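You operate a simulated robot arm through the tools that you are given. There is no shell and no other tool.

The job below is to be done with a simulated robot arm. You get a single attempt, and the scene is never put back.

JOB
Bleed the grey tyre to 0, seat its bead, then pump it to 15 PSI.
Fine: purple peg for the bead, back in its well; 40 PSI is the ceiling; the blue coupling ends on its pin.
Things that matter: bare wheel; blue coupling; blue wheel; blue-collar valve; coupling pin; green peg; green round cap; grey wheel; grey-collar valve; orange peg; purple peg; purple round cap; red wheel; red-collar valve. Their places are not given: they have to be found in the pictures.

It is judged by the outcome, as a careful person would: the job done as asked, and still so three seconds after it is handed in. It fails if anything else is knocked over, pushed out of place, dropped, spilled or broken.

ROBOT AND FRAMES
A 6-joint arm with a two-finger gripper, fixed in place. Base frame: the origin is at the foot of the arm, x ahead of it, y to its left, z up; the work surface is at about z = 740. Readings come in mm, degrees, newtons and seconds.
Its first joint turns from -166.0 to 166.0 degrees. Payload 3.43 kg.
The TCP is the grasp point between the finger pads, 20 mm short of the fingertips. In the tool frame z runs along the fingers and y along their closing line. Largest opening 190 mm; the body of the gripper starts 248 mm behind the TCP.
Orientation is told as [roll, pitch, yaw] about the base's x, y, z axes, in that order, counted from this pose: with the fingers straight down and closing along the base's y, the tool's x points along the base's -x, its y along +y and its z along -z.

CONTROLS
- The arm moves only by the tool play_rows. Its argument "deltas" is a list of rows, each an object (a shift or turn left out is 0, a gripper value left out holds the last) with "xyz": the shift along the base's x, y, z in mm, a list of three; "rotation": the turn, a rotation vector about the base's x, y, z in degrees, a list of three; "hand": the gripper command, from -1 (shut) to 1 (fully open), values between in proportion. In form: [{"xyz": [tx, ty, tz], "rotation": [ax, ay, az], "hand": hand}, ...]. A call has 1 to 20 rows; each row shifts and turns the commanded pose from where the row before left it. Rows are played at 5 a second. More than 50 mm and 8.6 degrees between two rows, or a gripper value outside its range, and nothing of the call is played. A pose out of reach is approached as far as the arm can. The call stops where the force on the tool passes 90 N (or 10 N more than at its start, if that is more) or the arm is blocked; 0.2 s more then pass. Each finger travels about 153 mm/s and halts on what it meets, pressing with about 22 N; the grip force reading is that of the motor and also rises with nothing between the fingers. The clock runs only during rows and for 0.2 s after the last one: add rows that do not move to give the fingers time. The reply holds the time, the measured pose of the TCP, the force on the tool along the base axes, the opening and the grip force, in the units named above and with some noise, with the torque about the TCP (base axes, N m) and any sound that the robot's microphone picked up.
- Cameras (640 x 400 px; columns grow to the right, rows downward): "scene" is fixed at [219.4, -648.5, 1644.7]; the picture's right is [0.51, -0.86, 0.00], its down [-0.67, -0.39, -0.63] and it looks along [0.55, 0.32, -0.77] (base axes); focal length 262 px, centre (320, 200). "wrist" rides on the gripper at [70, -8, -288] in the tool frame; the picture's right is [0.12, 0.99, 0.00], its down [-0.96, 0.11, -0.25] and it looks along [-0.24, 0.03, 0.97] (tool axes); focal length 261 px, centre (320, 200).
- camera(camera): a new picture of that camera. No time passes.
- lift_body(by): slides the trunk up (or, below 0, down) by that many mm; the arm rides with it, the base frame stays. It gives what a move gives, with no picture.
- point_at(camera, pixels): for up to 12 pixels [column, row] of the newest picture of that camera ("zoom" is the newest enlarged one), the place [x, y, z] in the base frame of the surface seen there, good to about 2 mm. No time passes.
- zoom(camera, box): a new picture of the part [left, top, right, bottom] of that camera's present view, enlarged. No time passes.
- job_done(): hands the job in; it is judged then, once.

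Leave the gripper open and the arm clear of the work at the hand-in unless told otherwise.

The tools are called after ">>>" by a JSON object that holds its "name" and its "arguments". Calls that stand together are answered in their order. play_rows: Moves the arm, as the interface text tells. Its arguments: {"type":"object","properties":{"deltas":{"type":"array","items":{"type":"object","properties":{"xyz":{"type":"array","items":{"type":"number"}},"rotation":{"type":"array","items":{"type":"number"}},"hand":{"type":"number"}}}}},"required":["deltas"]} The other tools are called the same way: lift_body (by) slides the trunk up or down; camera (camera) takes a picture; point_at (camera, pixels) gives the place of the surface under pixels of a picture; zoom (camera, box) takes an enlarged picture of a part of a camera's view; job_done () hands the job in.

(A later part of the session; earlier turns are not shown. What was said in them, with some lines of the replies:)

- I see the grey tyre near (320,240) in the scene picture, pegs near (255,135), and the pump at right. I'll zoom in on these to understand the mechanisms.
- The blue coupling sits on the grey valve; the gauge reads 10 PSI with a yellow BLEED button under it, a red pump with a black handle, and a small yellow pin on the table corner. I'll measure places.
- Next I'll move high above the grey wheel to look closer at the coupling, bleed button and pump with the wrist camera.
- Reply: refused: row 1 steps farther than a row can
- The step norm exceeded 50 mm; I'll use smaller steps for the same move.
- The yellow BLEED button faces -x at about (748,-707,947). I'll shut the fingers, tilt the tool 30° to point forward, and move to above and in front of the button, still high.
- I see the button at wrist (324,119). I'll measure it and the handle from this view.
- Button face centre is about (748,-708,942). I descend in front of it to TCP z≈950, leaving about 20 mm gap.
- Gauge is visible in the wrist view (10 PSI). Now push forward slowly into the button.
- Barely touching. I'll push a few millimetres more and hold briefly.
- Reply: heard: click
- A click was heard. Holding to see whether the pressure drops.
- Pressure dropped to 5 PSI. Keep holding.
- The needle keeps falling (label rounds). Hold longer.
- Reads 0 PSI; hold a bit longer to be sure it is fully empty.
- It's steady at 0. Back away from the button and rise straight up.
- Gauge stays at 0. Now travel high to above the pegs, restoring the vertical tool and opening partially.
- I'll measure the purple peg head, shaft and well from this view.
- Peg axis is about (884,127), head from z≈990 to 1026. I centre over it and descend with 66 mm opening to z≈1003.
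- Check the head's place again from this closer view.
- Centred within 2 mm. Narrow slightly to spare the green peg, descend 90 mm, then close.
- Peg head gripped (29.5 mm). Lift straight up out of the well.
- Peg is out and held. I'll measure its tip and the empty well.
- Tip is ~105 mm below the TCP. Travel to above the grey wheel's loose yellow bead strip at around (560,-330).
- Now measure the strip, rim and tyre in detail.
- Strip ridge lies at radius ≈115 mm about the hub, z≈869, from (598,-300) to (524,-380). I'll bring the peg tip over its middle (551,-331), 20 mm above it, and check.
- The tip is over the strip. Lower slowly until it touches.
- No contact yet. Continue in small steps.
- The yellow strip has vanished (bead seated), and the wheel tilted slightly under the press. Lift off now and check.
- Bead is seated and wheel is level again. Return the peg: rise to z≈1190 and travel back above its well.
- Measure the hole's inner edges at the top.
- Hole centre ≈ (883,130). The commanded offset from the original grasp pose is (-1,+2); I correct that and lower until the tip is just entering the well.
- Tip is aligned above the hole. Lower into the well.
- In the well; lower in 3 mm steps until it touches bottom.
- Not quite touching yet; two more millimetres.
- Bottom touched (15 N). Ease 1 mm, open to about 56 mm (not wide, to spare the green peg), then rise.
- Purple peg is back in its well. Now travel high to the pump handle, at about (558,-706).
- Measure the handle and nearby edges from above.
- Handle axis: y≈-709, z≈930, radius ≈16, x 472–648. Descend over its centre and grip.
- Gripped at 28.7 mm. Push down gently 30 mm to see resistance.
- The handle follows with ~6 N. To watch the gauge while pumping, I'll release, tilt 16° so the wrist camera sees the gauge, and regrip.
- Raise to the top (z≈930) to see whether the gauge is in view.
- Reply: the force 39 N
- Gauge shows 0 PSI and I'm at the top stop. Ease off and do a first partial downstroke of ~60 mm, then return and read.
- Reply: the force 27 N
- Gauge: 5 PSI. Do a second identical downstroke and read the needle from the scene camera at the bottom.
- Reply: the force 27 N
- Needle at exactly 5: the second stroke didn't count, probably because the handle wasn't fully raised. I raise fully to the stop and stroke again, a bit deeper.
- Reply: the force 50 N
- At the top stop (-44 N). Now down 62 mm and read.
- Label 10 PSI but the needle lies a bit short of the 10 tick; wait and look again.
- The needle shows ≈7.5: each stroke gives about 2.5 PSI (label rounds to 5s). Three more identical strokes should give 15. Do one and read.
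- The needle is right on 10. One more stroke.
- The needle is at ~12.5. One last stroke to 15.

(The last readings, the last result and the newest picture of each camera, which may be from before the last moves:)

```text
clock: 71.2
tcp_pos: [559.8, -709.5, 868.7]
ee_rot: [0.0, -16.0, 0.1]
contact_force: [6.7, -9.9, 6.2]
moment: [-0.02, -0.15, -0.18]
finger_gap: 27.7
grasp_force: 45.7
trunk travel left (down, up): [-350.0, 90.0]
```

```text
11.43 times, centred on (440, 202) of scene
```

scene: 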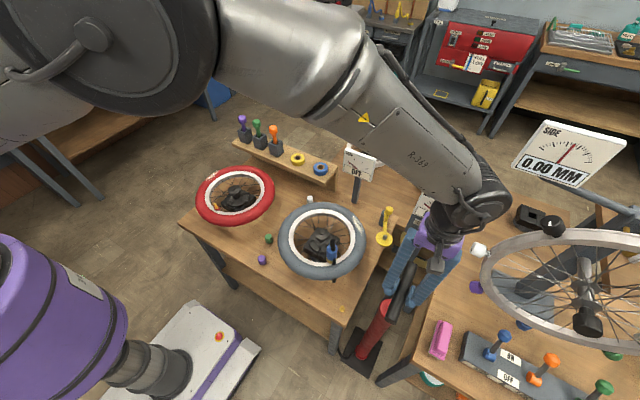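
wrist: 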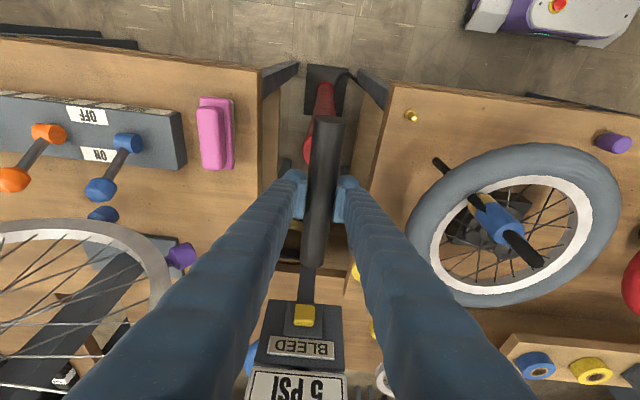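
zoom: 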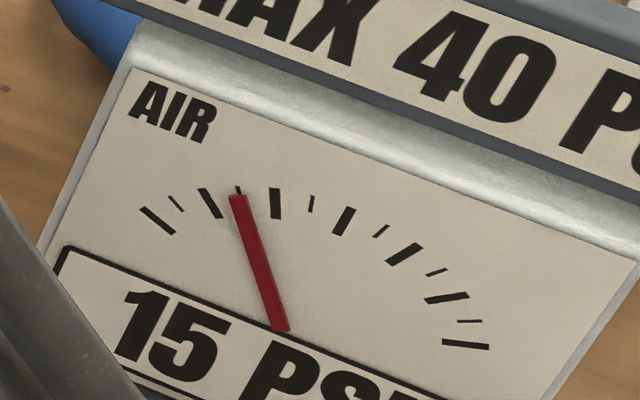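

Needle on 15. Raise the handle back to its resting height (without loading the stop), then release.

>>> {"name": "play_rows", "arguments": {"deltas": [{"xyz": [0, 0, 16]}, {"xyz": [0, 0, 16]}, {"xyz": [0, 0, 16]}, {"xyz": [0, 0, 9]}, {}]}}

>>> {"name": "camera", "arguments": {"camera": "wrist"}}

```text
clock: 72.4
tcp_pos: [560.6, -710.1, 924.9]
ee_rot: [0.1, -16.0, 0.0]
contact_force: [-5.9, -7.4, -10.2]
moment: [-0.05, 0.12, -0.16]
finger_gap: 28.0
grasp_force: 44.9
trunk travel left (down, up): [-350.0, 90.0]
```

```text
taken
```

wrist: 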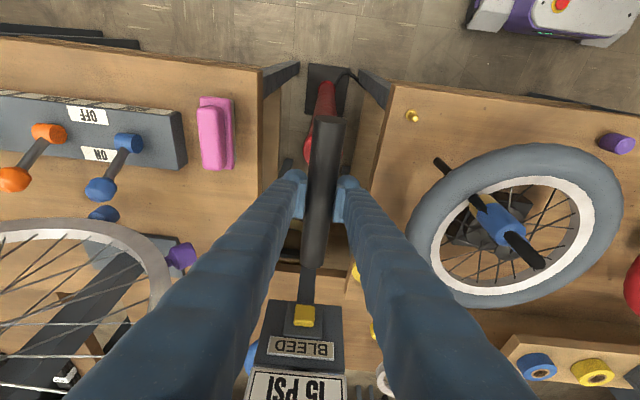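

Still 15 PSI. Release to 60 mm, then rise up along the tool slope, clear of the handle.

>>> {"name": "play_rows", "arguments": {"deltas": [{"hand": -0.3}, {}, {}, {"xyz": [0, 0, 20]}, {"xyz": [0, 0, 40]}, {"xyz": [0, 0, 45], "rotation": [0, 8, 0]}, {"xyz": [0, 0, 45], "rotation": [0, 8, 0]}, {"xyz": [0, 0, 45]}, {"xyz": [0, 0, 45]}, {"xyz": [0, 0, 45]}, {}]}}

>>> {"name": "camera", "arguments": {"camera": "wrist"}}

>>> {"name": "camera", "arguments": {"camera": "scene"}}

>>> {"name": "zoom", "arguments": {"camera": "scene", "box": [290, 220, 370, 300]}}

```text
clock: 74.8
tcp_pos: [559.4, -710.0, 1210.7]
ee_rot: [0.0, 0.1, 0.1]
contact_force: [1.3, -0.3, 0.1]
moment: [-0.07, 0.05, 0.02]
finger_gap: 66.7
grasp_force: 0.1
trunk travel left (down, up): [-350.0, 90.0]
```

```text
taken
```

wrist: 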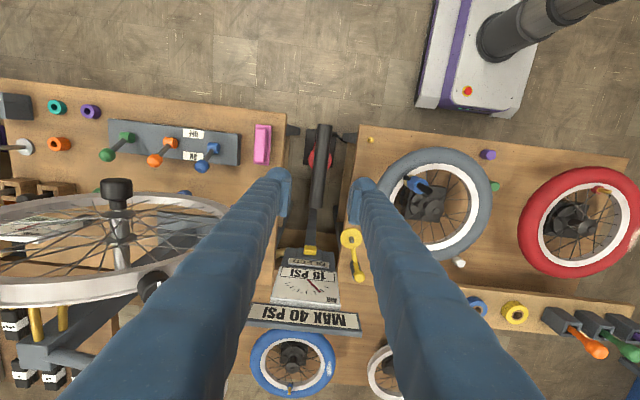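

```text
taken
```

scene: 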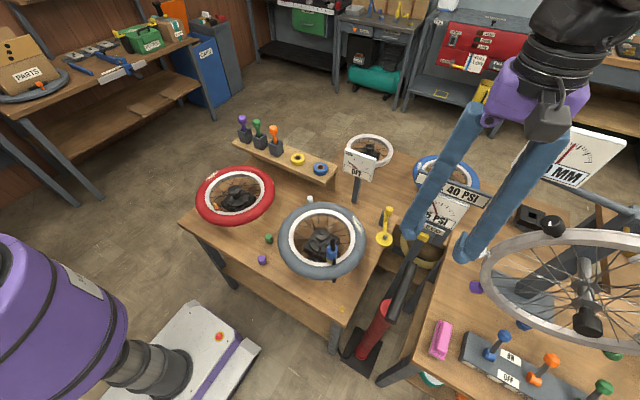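

```text
5.00 times, centred on (330, 260) of scene
```

zoom: 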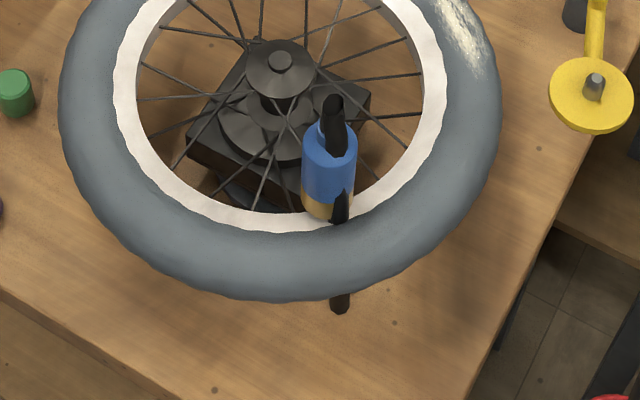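

15 PSI holds, handle is up. Now move above the blue coupling (565,-487) for a close look.

>>> {"name": "play_rows", "arguments": {"deltas": [{"xyz": [0, 45, 0]}, {"xyz": [0, 45, 0]}, {"xyz": [-10, 45, 0]}, {"xyz": [-20, 44, 0]}, {"xyz": [-20, 44, 0]}, {"xyz": [0, 0, -20], "hand": 0.3}, {}, {}]}}

>>> {"name": "camera", "arguments": {"camera": "wrist"}}

>>> {"name": "zoom", "arguments": {"camera": "wrist", "box": [260, 100, 400, 220]}}

```text
clock: 76.6
tcp_pos: [509.3, -486.4, 1190.7]
ee_rot: [0.0, 0.1, 0.0]
contact_force: [-0.1, 0.1, 0.8]
moment: [-0.11, 0.05, -0.01]
finger_gap: 123.5
grasp_force: 0.1
trunk travel left (down, up): [-350.0, 90.0]
```

```text
taken
```

wrist: 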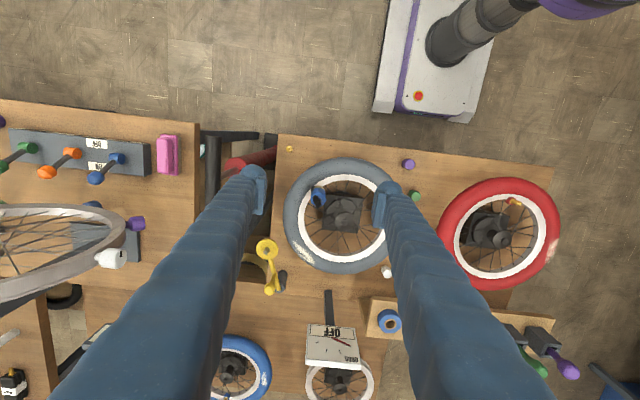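

```text
3.33 times, centred on (330, 160) of wrist
```

zoom: 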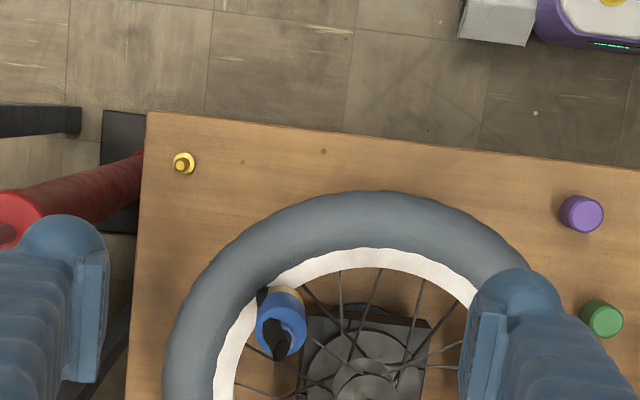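

Measure the coupling and the pin in detail.

>>> {"name": "zoom", "arguments": {"camera": "wrist", "box": [295, 170, 345, 220]}}

>>> {"name": "point_at", "arguments": {"camera": "zoom", "pixels": [[295, 190], [275, 165], [305, 225], [325, 190], [320, 165], [345, 245], [285, 110], [245, 120], [370, 170], [215, 185], [300, 130], [400, 330]]}}

>>> {"name": "zoom", "arguments": {"camera": "wrist", "box": [280, 140, 300, 160]}}

>>> {"name": "point_at", "arguments": {"camera": "zoom", "pixels": [[320, 170], [320, 190], [300, 200], [340, 165], [320, 220], [290, 170]]}}

>>> {"name": "zoom", "arguments": {"camera": "scene", "box": [315, 230, 355, 275]}}

>>> {"name": "point_at", "arguments": {"camera": "zoom", "pixels": [[285, 160], [240, 160], [315, 160], [285, 230], [280, 270], [310, 270], [285, 90], [270, 70], [300, 60], [290, 300], [310, 330]]}}

```text
8.00 times, centred on (320, 195) of wrist
```

zoom: 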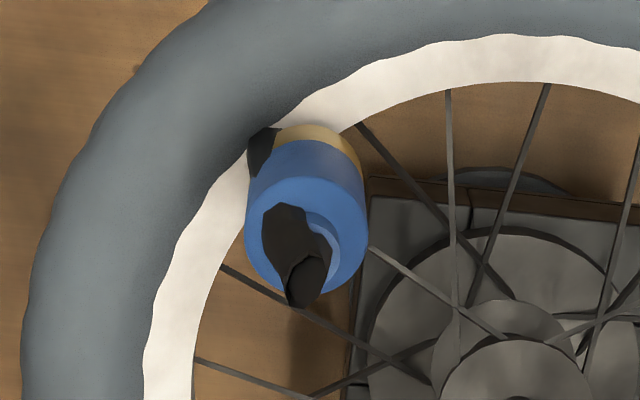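

```text
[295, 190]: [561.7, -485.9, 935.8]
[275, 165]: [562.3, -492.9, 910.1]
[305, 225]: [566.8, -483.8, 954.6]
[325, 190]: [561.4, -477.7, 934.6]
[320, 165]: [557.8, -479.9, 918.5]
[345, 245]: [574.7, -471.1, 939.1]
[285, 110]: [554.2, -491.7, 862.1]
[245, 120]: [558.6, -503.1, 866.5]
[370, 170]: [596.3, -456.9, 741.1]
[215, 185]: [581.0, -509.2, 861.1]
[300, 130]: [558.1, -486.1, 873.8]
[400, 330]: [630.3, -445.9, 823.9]
```

```text
16.00 times, centred on (290, 150) of wrist
```

zoom: 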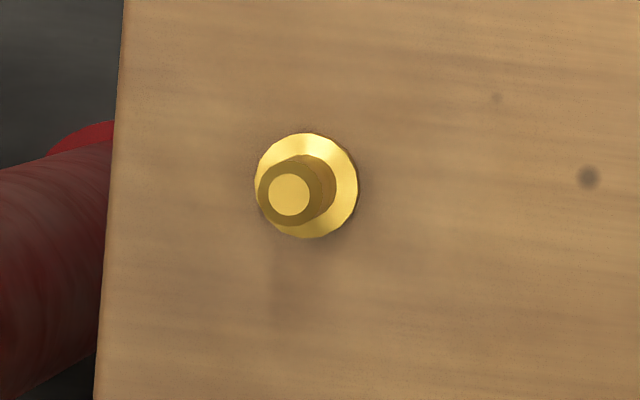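

```text
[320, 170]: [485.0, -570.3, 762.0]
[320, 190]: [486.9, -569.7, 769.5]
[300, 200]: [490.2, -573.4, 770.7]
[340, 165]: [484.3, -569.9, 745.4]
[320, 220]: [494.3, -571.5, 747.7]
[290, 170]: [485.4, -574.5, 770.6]
```

```text
8.89 times, centred on (335, 252) of scene
```

zoom: 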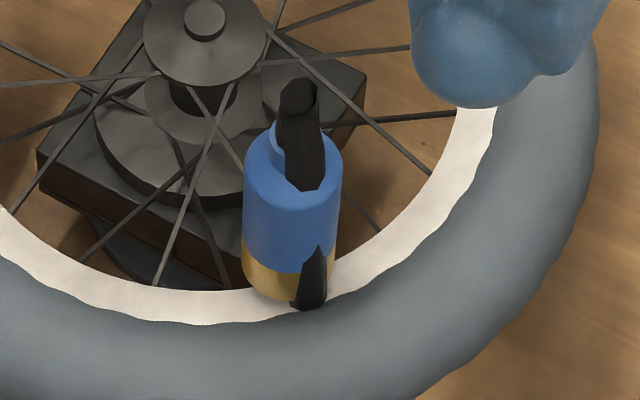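

```text
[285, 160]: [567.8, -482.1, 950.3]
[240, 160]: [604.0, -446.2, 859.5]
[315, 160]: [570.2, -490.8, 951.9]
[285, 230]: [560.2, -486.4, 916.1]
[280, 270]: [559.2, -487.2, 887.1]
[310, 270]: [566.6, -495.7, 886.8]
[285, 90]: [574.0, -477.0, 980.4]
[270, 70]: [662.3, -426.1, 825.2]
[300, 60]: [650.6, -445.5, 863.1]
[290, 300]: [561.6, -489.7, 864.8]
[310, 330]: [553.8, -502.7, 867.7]
```

Coupling axis ≈ (575,-481), blue body z 893–940, diameter ≈31. Pin axis ≈ (488,-575), top z≈771. I'll yaw the gripper +45° (closing tangentially to the wheel, to keep clear of the tyre) and move over the coupling.

>>> {"name": "play_rows", "arguments": {"deltas": [{"rotation": [0, 0, 8], "xyz": [20, 0, 0], "hand": -0.15}, {"rotation": [0, 0, 8], "xyz": [20, 0, 0]}, {"rotation": [0, 0, 8], "xyz": [26, 5, 0]}, {"rotation": [0, 0, 8], "xyz": [0, 0, -40]}, {"rotation": [0, 0, 8], "xyz": [0, 0, -40]}, {"rotation": [0, 0, 5]}, {}]}}

>>> {"name": "camera", "arguments": {"camera": "wrist"}}

>>> {"name": "zoom", "arguments": {"camera": "wrist", "box": [270, 110, 370, 220]}}

>>> {"name": "camera", "arguments": {"camera": "scene"}}

```text
clock: 78.2
tcp_pos: [577.7, -482.1, 1110.6]
ee_rot: [0.0, 0.0, 45.1]
contact_force: [1.0, -0.3, 0.1]
moment: [0.01, 0.05, 0.0]
finger_gap: 80.6
grasp_force: 0.2
trunk travel left (down, up): [-350.0, 90.0]
```

```text
taken
```

wrist: 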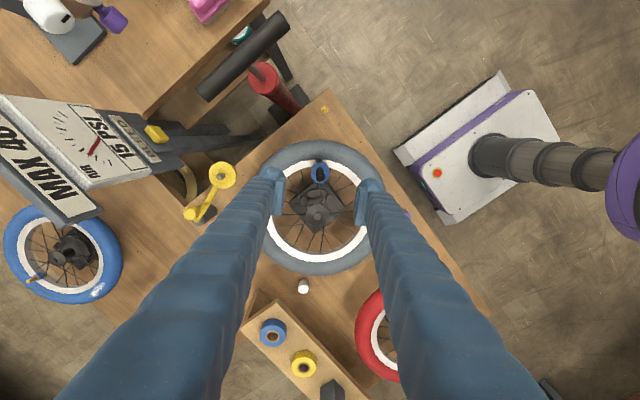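

```text
3.64 times, centred on (320, 165) of wrist
```

zoom: 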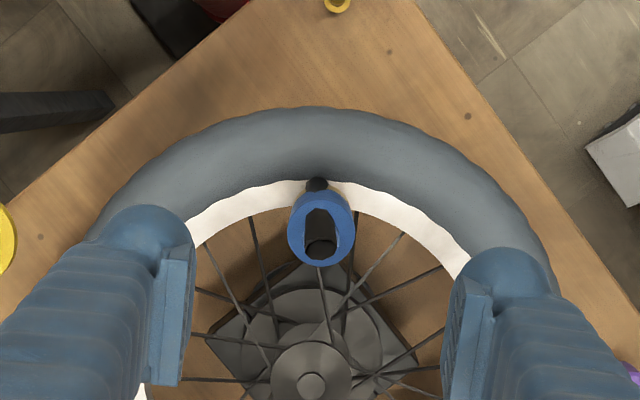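

```text
taken
```

scene: 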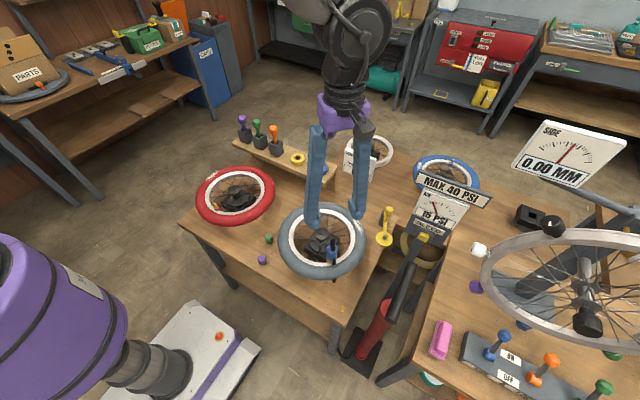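

>>> {"name": "zoom", "arguments": {"camera": "wrist", "box": [300, 150, 340, 190]}}

>>> {"name": "point_at", "arguments": {"camera": "zoom", "pixels": [[240, 245], [400, 245], [320, 150], [320, 330], [250, 290], [390, 290], [320, 120], [320, 290], [235, 200], [405, 200]]}}

```text
10.00 times, centred on (320, 170) of wrist
```

zoom: 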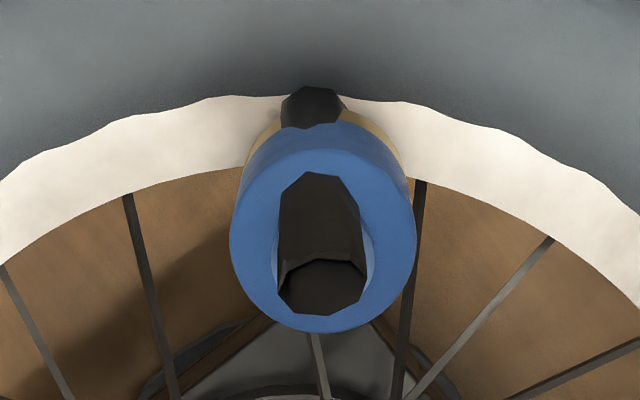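

```text
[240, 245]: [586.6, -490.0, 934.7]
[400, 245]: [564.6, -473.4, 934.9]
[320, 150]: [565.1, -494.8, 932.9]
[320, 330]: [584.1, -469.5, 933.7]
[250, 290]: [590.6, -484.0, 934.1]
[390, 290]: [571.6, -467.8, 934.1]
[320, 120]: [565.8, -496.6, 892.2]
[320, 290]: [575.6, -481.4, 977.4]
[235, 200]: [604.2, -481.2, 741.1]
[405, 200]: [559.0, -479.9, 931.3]
```

Coupling centre (575,-482), top z≈934. Descend to z≈916 and close on it.

>>> {"name": "play_rows", "arguments": {"deltas": [{"xyz": [0, 0, -45]}, {"xyz": [0, 0, -45]}, {"xyz": [0, 0, -45]}, {"xyz": [0, 0, -40]}, {"xyz": [0, 0, -19]}, {}, {"hand": -1}, {}, {}]}}

>>> {"name": "zoom", "arguments": {"camera": "wrist", "box": [250, 90, 390, 220]}}

>>> {"name": "zoom", "arguments": {"camera": "scene", "box": [290, 210, 370, 290]}}

```text
clock: 80.2
tcp_pos: [577.4, -480.3, 916.1]
ee_rot: [0.0, 0.0, 45.1]
contact_force: [0.4, -0.6, -0.1]
moment: [-0.03, -0.02, 0.0]
finger_gap: 32.1
grasp_force: 22.3
trunk travel left (down, up): [-350.0, 90.0]
```

```text
3.08 times, centred on (320, 155) of wrist
```

zoom: 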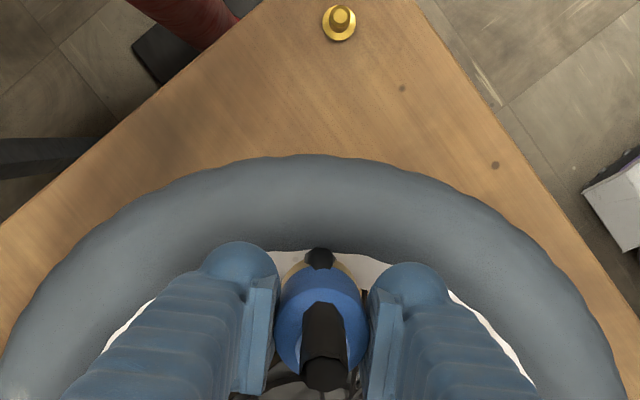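

```text
5.00 times, centred on (330, 250) of scene
```

zoom: 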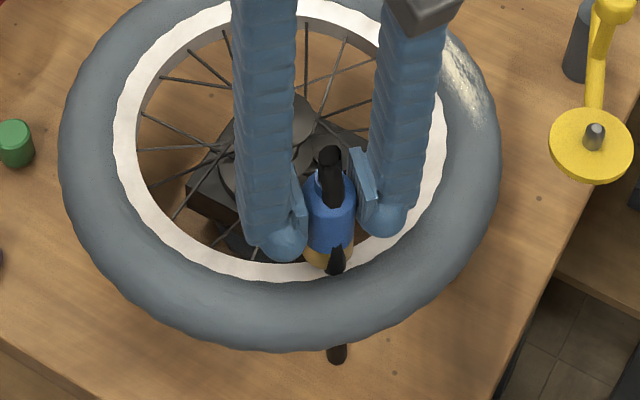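

Gripped at 32 mm. Lift slowly, watching force and wheel.

>>> {"name": "play_rows", "arguments": {"deltas": [{"xyz": [0, 0, 4]}, {"xyz": [0, 0, 4]}, {"xyz": [0, 0, 4]}, {}]}}

>>> {"name": "zoom", "arguments": {"camera": "scene", "box": [290, 210, 370, 290]}}

```text
clock: 81.2
tcp_pos: [576.7, -481.2, 928.3]
ee_rot: [0.0, -0.1, 45.1]
contact_force: [-0.3, 0.9, -0.9]
moment: [0.03, 0.0, 0.0]
finger_gap: 32.1
grasp_force: 22.1
trunk travel left (down, up): [-350.0, 90.0]
```

```text
5.00 times, centred on (330, 250) of scene
```

zoom: 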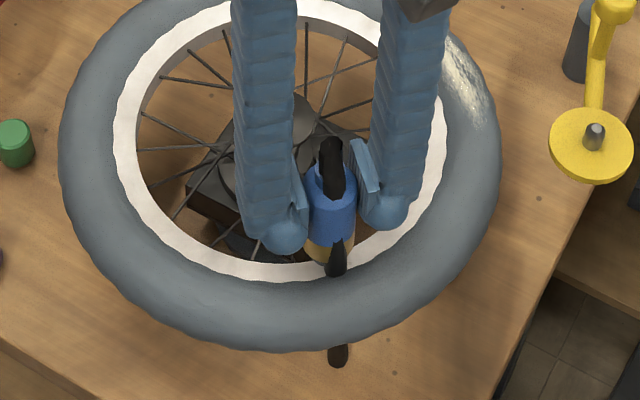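

The coupling rises freely and the wheel stays. Keep lifting to clear the valve.

>>> {"name": "play_rows", "arguments": {"deltas": [{"xyz": [0, 0, 6]}, {"xyz": [0, 0, 10]}, {"xyz": [0, 0, 15]}, {"xyz": [0, 0, 20]}, {"xyz": [0, 0, 20]}, {}]}}

>>> {"name": "camera", "arguments": {"camera": "scene"}}

>>> {"name": "zoom", "arguments": {"camera": "scene", "box": [290, 190, 370, 290]}}

>>> {"name": "zoom", "arguments": {"camera": "scene", "box": [410, 170, 490, 250]}}

```text
clock: 82.6
tcp_pos: [578.9, -480.5, 1000.5]
ee_rot: [0.1, 0.0, 45.1]
contact_force: [1.1, -0.5, -1.6]
moment: [0.0, 0.0, 0.0]
finger_gap: 31.9
grasp_force: 22.5
trunk travel left (down, up): [-350.0, 90.0]
```

```text
taken
```

scene: 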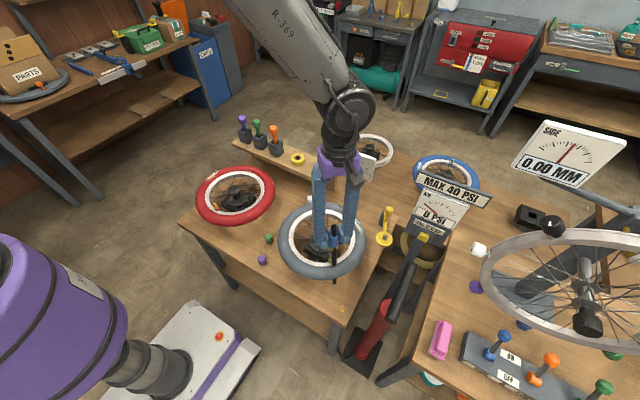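

```text
4.00 times, centred on (330, 240) of scene
```

zoom: 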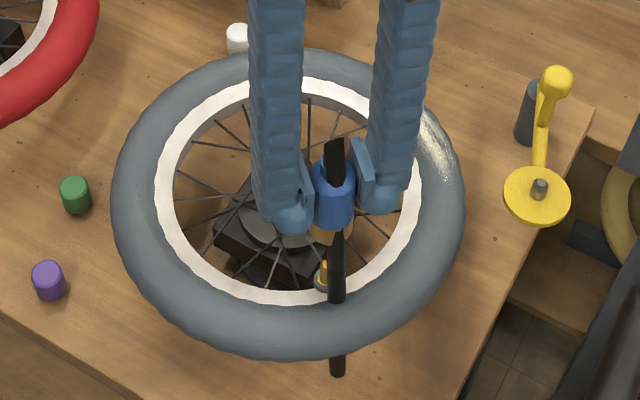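

```text
5.00 times, centred on (450, 210) of scene
```

zoom: 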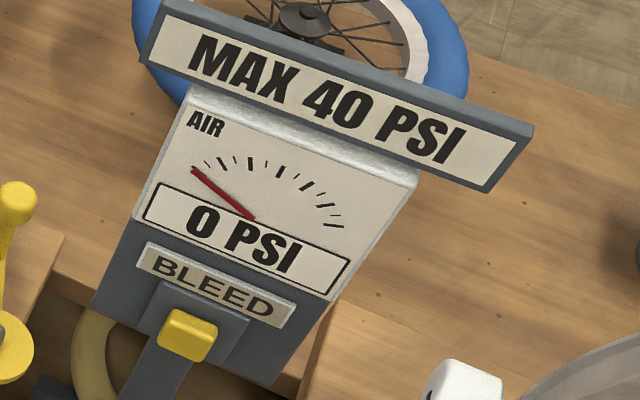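

Coupling is off (gauge disconnected to 0; the valve holds the tyre). Move over the pin at (488,-575) and take a look.

>>> {"name": "play_rows", "arguments": {"deltas": [{"xyz": [-29, -31, 0]}, {"xyz": [-29, -31, 0]}, {"xyz": [-29, -31.5, 0]}, {"xyz": [0, 0, -40]}, {"xyz": [0, 0, -40]}, {"xyz": [0, 0, -35]}, {}, {}]}}

>>> {"name": "zoom", "arguments": {"camera": "scene", "box": [320, 220, 400, 330]}}

>>> {"name": "camera", "arguments": {"camera": "wrist"}}

>>> {"name": "zoom", "arguments": {"camera": "wrist", "box": [270, 100, 370, 200]}}

```text
clock: 84.4
tcp_pos: [489.4, -573.5, 887.7]
ee_rot: [0.0, 0.0, 45.2]
contact_force: [0.5, -0.9, -1.4]
moment: [-0.06, 0.02, 0.03]
finger_gap: 31.9
grasp_force: 21.7
trunk travel left (down, up): [-350.0, 90.0]
```

```text
3.64 times, centred on (360, 275) of scene
```

zoom: 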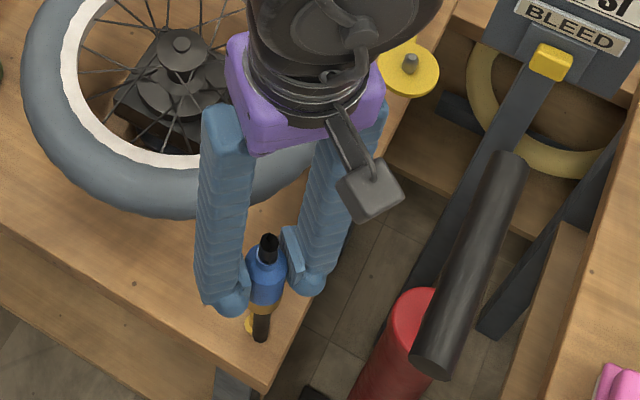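

```text
taken
```

wrist: 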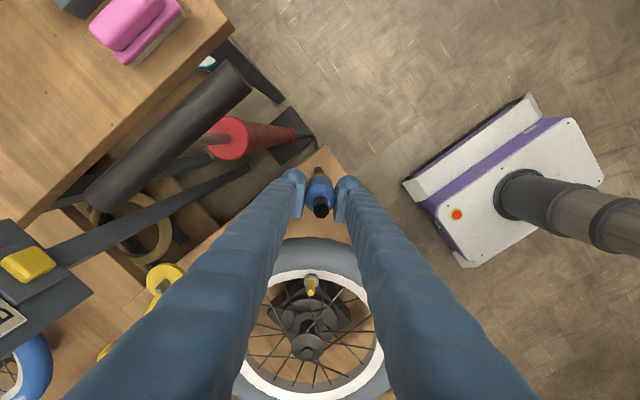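

```text
4.00 times, centred on (320, 150) of wrist
```

zoom: 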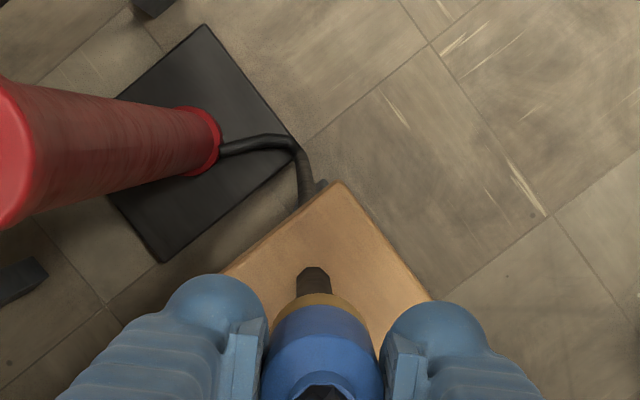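

Zoom on the coupling and pin to check alignment.

>>> {"name": "zoom", "arguments": {"camera": "scene", "box": [370, 275, 410, 320]}}

>>> {"name": "point_at", "arguments": {"camera": "zoom", "pixels": [[250, 90], [285, 90], [320, 90], [285, 160], [250, 215], [280, 240], [245, 270], [230, 275], [300, 200], [300, 280]]}}

```text
8.89 times, centred on (390, 298) of scene
```

zoom: 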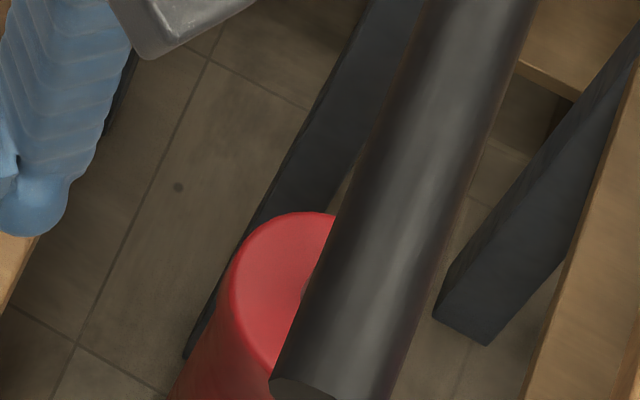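

```text
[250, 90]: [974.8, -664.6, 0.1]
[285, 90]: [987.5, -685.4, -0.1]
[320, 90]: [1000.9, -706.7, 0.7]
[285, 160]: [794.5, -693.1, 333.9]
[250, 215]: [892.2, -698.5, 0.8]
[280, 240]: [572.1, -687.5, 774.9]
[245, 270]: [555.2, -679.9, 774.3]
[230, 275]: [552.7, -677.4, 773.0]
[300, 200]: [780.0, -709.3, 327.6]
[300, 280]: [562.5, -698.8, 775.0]
```

Wrong window; the coupling is at scene (343,298).

>>> {"name": "zoom", "arguments": {"camera": "scene", "box": [322, 278, 366, 318]}}

```text
10.00 times, centred on (344, 298) of scene
```

zoom: 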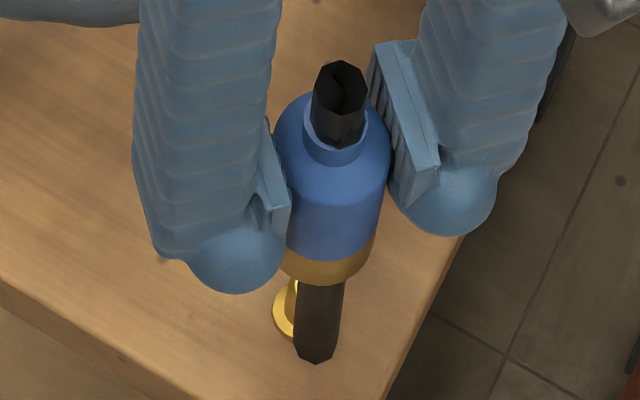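

>>> {"name": "point_at", "arguments": {"camera": "zoom", "pixels": [[290, 110], [340, 170], [385, 180], [335, 210], [330, 250], [335, 265], [325, 280], [290, 290], [280, 305], [285, 270], [370, 250], [282, 325]]}}

```text
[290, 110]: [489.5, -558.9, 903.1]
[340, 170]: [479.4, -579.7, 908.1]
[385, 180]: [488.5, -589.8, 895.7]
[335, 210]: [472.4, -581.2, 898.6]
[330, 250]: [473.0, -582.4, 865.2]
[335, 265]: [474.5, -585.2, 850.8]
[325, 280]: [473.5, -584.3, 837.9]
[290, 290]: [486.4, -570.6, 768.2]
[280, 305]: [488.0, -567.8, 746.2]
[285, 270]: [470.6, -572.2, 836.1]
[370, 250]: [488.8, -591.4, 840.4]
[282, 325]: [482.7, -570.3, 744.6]
```

>>> {"name": "zoom", "arguments": {"camera": "wrist", "box": [295, 165, 345, 225]}}

>>> {"name": "point_at", "arguments": {"camera": "zoom", "pixels": [[235, 190], [403, 190], [320, 120], [245, 170], [395, 170], [330, 260], [240, 210], [400, 210], [290, 200], [350, 200]]}}

```text
6.67 times, centred on (320, 195) of wrist
```

zoom: 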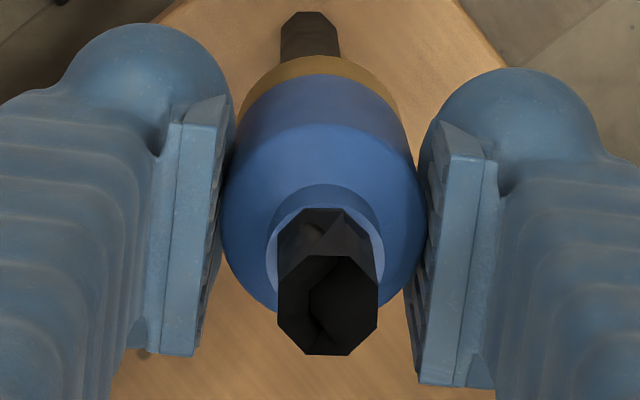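

```text
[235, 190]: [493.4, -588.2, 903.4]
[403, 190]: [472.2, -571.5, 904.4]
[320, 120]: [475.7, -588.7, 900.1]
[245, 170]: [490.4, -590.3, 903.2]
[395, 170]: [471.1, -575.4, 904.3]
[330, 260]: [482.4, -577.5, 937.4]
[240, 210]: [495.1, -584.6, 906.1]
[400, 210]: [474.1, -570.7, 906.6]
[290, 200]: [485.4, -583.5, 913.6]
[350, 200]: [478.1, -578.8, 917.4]
```

Coupling axis ≈ (487,-576.7) vs pin (488.6,-575.4): correct by (+1.5,+1.2) and lower to just above the pin top.

>>> {"name": "play_rows", "arguments": {"deltas": [{"xyz": [1.5, 1.2, -20]}, {"xyz": [0, 0, -20]}, {"xyz": [0, 0, -16]}, {}]}}

>>> {"name": "zoom", "arguments": {"camera": "scene", "box": [322, 278, 366, 318]}}

```text
clock: 85.4
tcp_pos: [490.5, -572.1, 830.6]
ee_rot: [-0.1, 0.0, 45.1]
contact_force: [0.1, -0.2, -1.1]
moment: [-0.03, 0.02, -0.04]
finger_gap: 31.9
grasp_force: 21.6
trunk travel left (down, up): [-350.0, 90.0]
```

```text
10.00 times, centred on (344, 298) of scene
```

zoom: 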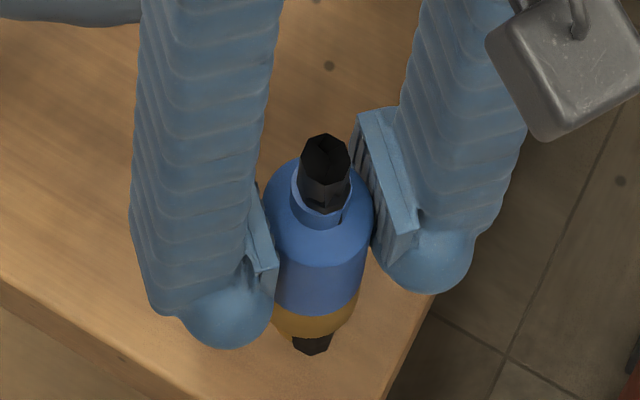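

Lower in small steps, watching for force (a miss would stop at the pin top, about 8 mm down).

>>> {"name": "play_rows", "arguments": {"deltas": [{"xyz": [0, 0, -4]}, {"xyz": [0, 0, -4]}, {"xyz": [0, 0, -4]}, {"xyz": [0, 0, -3]}, {}]}}

>>> {"name": "zoom", "arguments": {"camera": "scene", "box": [322, 278, 366, 318]}}

```text
clock: 86.6
tcp_pos: [490.1, -573.1, 813.7]
ee_rot: [0.0, 0.0, 45.1]
contact_force: [0.3, 0.3, -1.7]
moment: [0.02, 0.02, 0.0]
finger_gap: 32.1
grasp_force: 21.7
trunk travel left (down, up): [-350.0, 90.0]
```

```text
10.00 times, centred on (344, 298) of scene
```

zoom: 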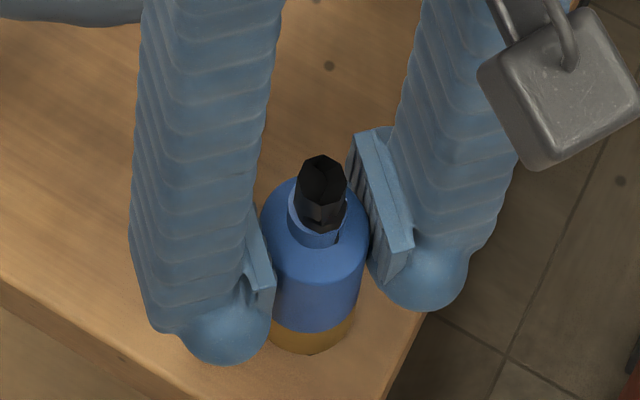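

No resistance; it's sliding over the pin. Continue down.

>>> {"name": "play_rows", "arguments": {"deltas": [{"xyz": [0, 0, -4]}, {"xyz": [0, 0, -4]}, {"xyz": [0, 0, -2]}, {}]}}

```text
clock: 87.6
tcp_pos: [490.8, -573.0, 803.5]
ee_rot: [0.1, 0.0, 45.1]
contact_force: [1.0, -0.3, -0.5]
moment: [-0.03, -0.05, 0.0]
finger_gap: 32.2
grasp_force: 21.5
trunk travel left (down, up): [-350.0, 90.0]
```

>>> {"name": "play_rows", "arguments": {"deltas": [{"xyz": [0, 0, -2]}, {"xyz": [0, 0, -2]}, {"xyz": [0, 0, -2]}, {}]}}

>>> {"name": "zoom", "arguments": {"camera": "scene", "box": [322, 278, 366, 318]}}

>>> {"name": "point_at", "arguments": {"camera": "zoom", "pixels": [[310, 355], [310, 365], [310, 345], [310, 375], [315, 260]]}}

```text
clock: 88.6
tcp_pos: [490.1, -574.0, 798.8]
ee_rot: [-0.2, 0.0, 45.1]
contact_force: [1.6, -1.2, 14.9]
moment: [0.01, -0.05, 0.03]
finger_gap: 32.0
grasp_force: 21.9
trunk travel left (down, up): [-350.0, 90.0]
```

```text
10.00 times, centred on (344, 298) of scene
```

zoom: 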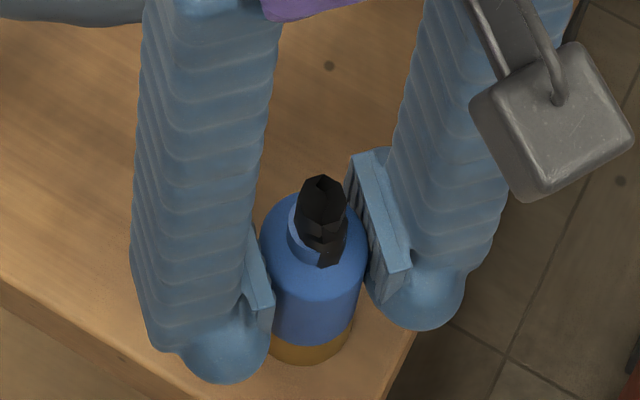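

```text
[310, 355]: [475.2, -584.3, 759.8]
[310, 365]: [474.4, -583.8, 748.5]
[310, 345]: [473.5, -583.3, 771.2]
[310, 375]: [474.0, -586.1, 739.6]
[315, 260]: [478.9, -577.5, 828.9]
```

Seated on the flange (15 N, base z≈748). Ease, open to ~60 mm, and check before rising.

>>> {"name": "play_rows", "arguments": {"deltas": [{"xyz": [0, 0, 1]}, {"hand": -0.37}, {}, {}]}}

>>> {"name": "zoom", "arguments": {"camera": "scene", "box": [322, 278, 366, 318]}}

>>> {"name": "zoom", "arguments": {"camera": "wrist", "box": [260, 110, 380, 230]}}

```text
clock: 89.6
tcp_pos: [490.7, -572.3, 798.6]
ee_rot: [0.2, 0.0, 45.1]
contact_force: [0.7, 0.3, -0.1]
moment: [0.0, 0.0, -0.02]
finger_gap: 59.7
grasp_force: 0.0
trunk travel left (down, up): [-350.0, 90.0]
```

```text
10.00 times, centred on (344, 298) of scene
```

zoom: 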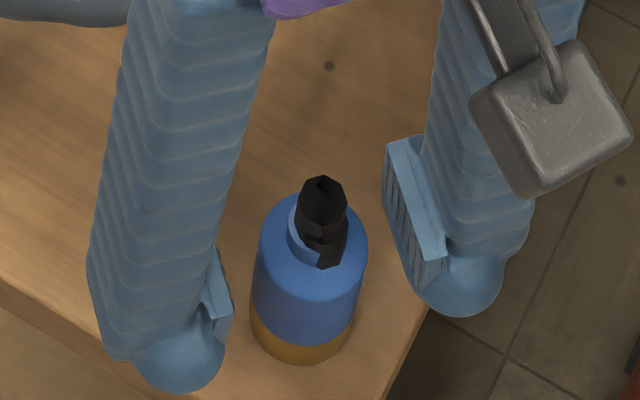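

```text
3.33 times, centred on (320, 170) of wrist
```

zoom: 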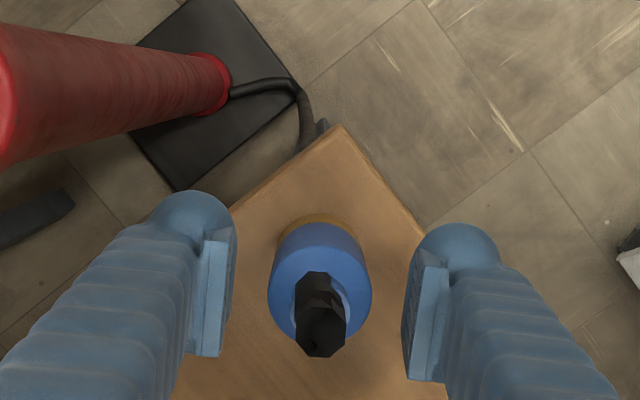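

Coupling stands upright on its pin. Rise straight up, clear of everything.

>>> {"name": "play_rows", "arguments": {"deltas": [{"xyz": [0, 0, 15]}, {"xyz": [0, 0, 30]}, {"xyz": [0, 0, 45]}, {"xyz": [0, 0, 45]}, {"xyz": [0, 0, 45]}, {"xyz": [0, 0, 45]}, {"xyz": [0, 0, 45]}, {"xyz": [0, 0, 45]}, {"xyz": [0, 0, 45]}, {"xyz": [0, 40, 20]}, {"xyz": [0, 45, 0]}, {"xyz": [0, 45, 0]}, {"xyz": [0, 45, 0], "hand": 0.5}, {"xyz": [0, 45, 0]}, {}, {}]}}

>>> {"name": "camera", "arguments": {"camera": "scene"}}

>>> {"name": "camera", "arguments": {"camera": "wrist"}}

>>> {"name": "zoom", "arguments": {"camera": "scene", "box": [280, 190, 400, 330]}}

>>> {"name": "zoom", "arguments": {"camera": "scene", "box": [410, 170, 490, 250]}}

```text
clock: 93.0
tcp_pos: [490.7, -356.6, 1180.8]
ee_rot: [0.0, -0.1, 45.0]
contact_force: [-0.3, 0.0, -0.4]
moment: [0.08, -0.01, 0.02]
finger_gap: 142.7
grasp_force: 0.1
trunk travel left (down, up): [-350.0, 90.0]
```

```text
taken
```

scene: 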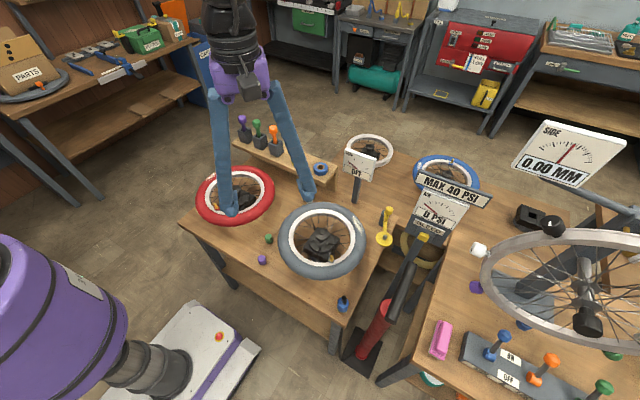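

```text
taken
```

wrist: 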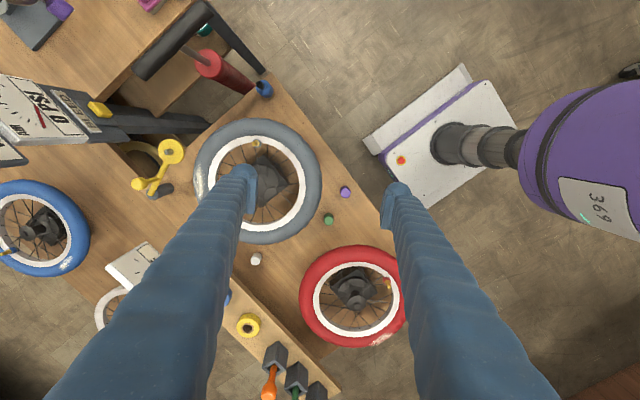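

```text
2.86 times, centred on (340, 260) of scene
```

zoom: 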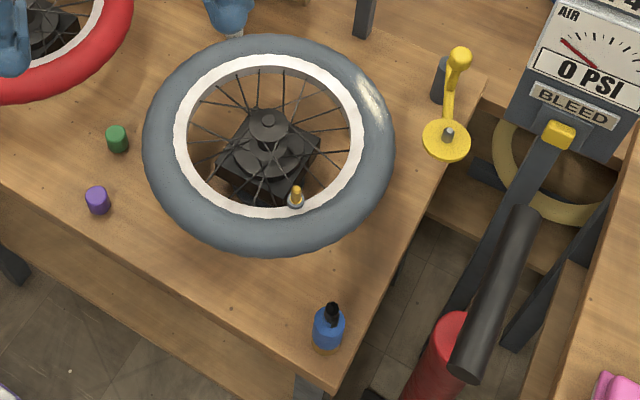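

```text
5.00 times, centred on (450, 210) of scene
```

zoom: 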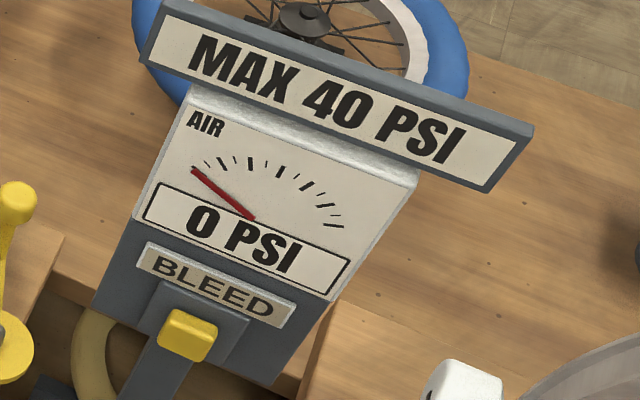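

The bead is seated, the purple peg is back in its well, and the blue coupling stands upright on its pin. The tyre read 15 PSI just before I took the coupling off; the gauge shows 0 now only because it is disconnected. Nothing else was disturbed, and the gripper is open and clear. Handing in.

>>> {"name": "job_done", "arguments": {}}

```text
The job is handed in.
```

I bled the grey tyre to 0, seated its bead and pumped it to 15 PSI, then handed the job in. I don't have the judge's result.

- **Bleed:** I held the BLEED button until the gauge stayed at 0 PSI.
- **Bead:** One press of the purple peg on the loose strip seated it. The wheel tilted slightly while I pressed and settled level again. The peg is back in its well.
- **Pressure:** It took six pump strokes of about 2.5 PSI each. The needle stood at 15 when I stopped, and the pressure never got near the 40 PSI ceiling.
- **Coupling:** The blue coupling is off the valve and standing upright on its pin. The gauge has read 0 since I took it off, so I couldn't check the tyre's pressure again after that.

I saw nothing knocked over or moved out of place in the last pictures. The gripper is open and the arm is well above the work.
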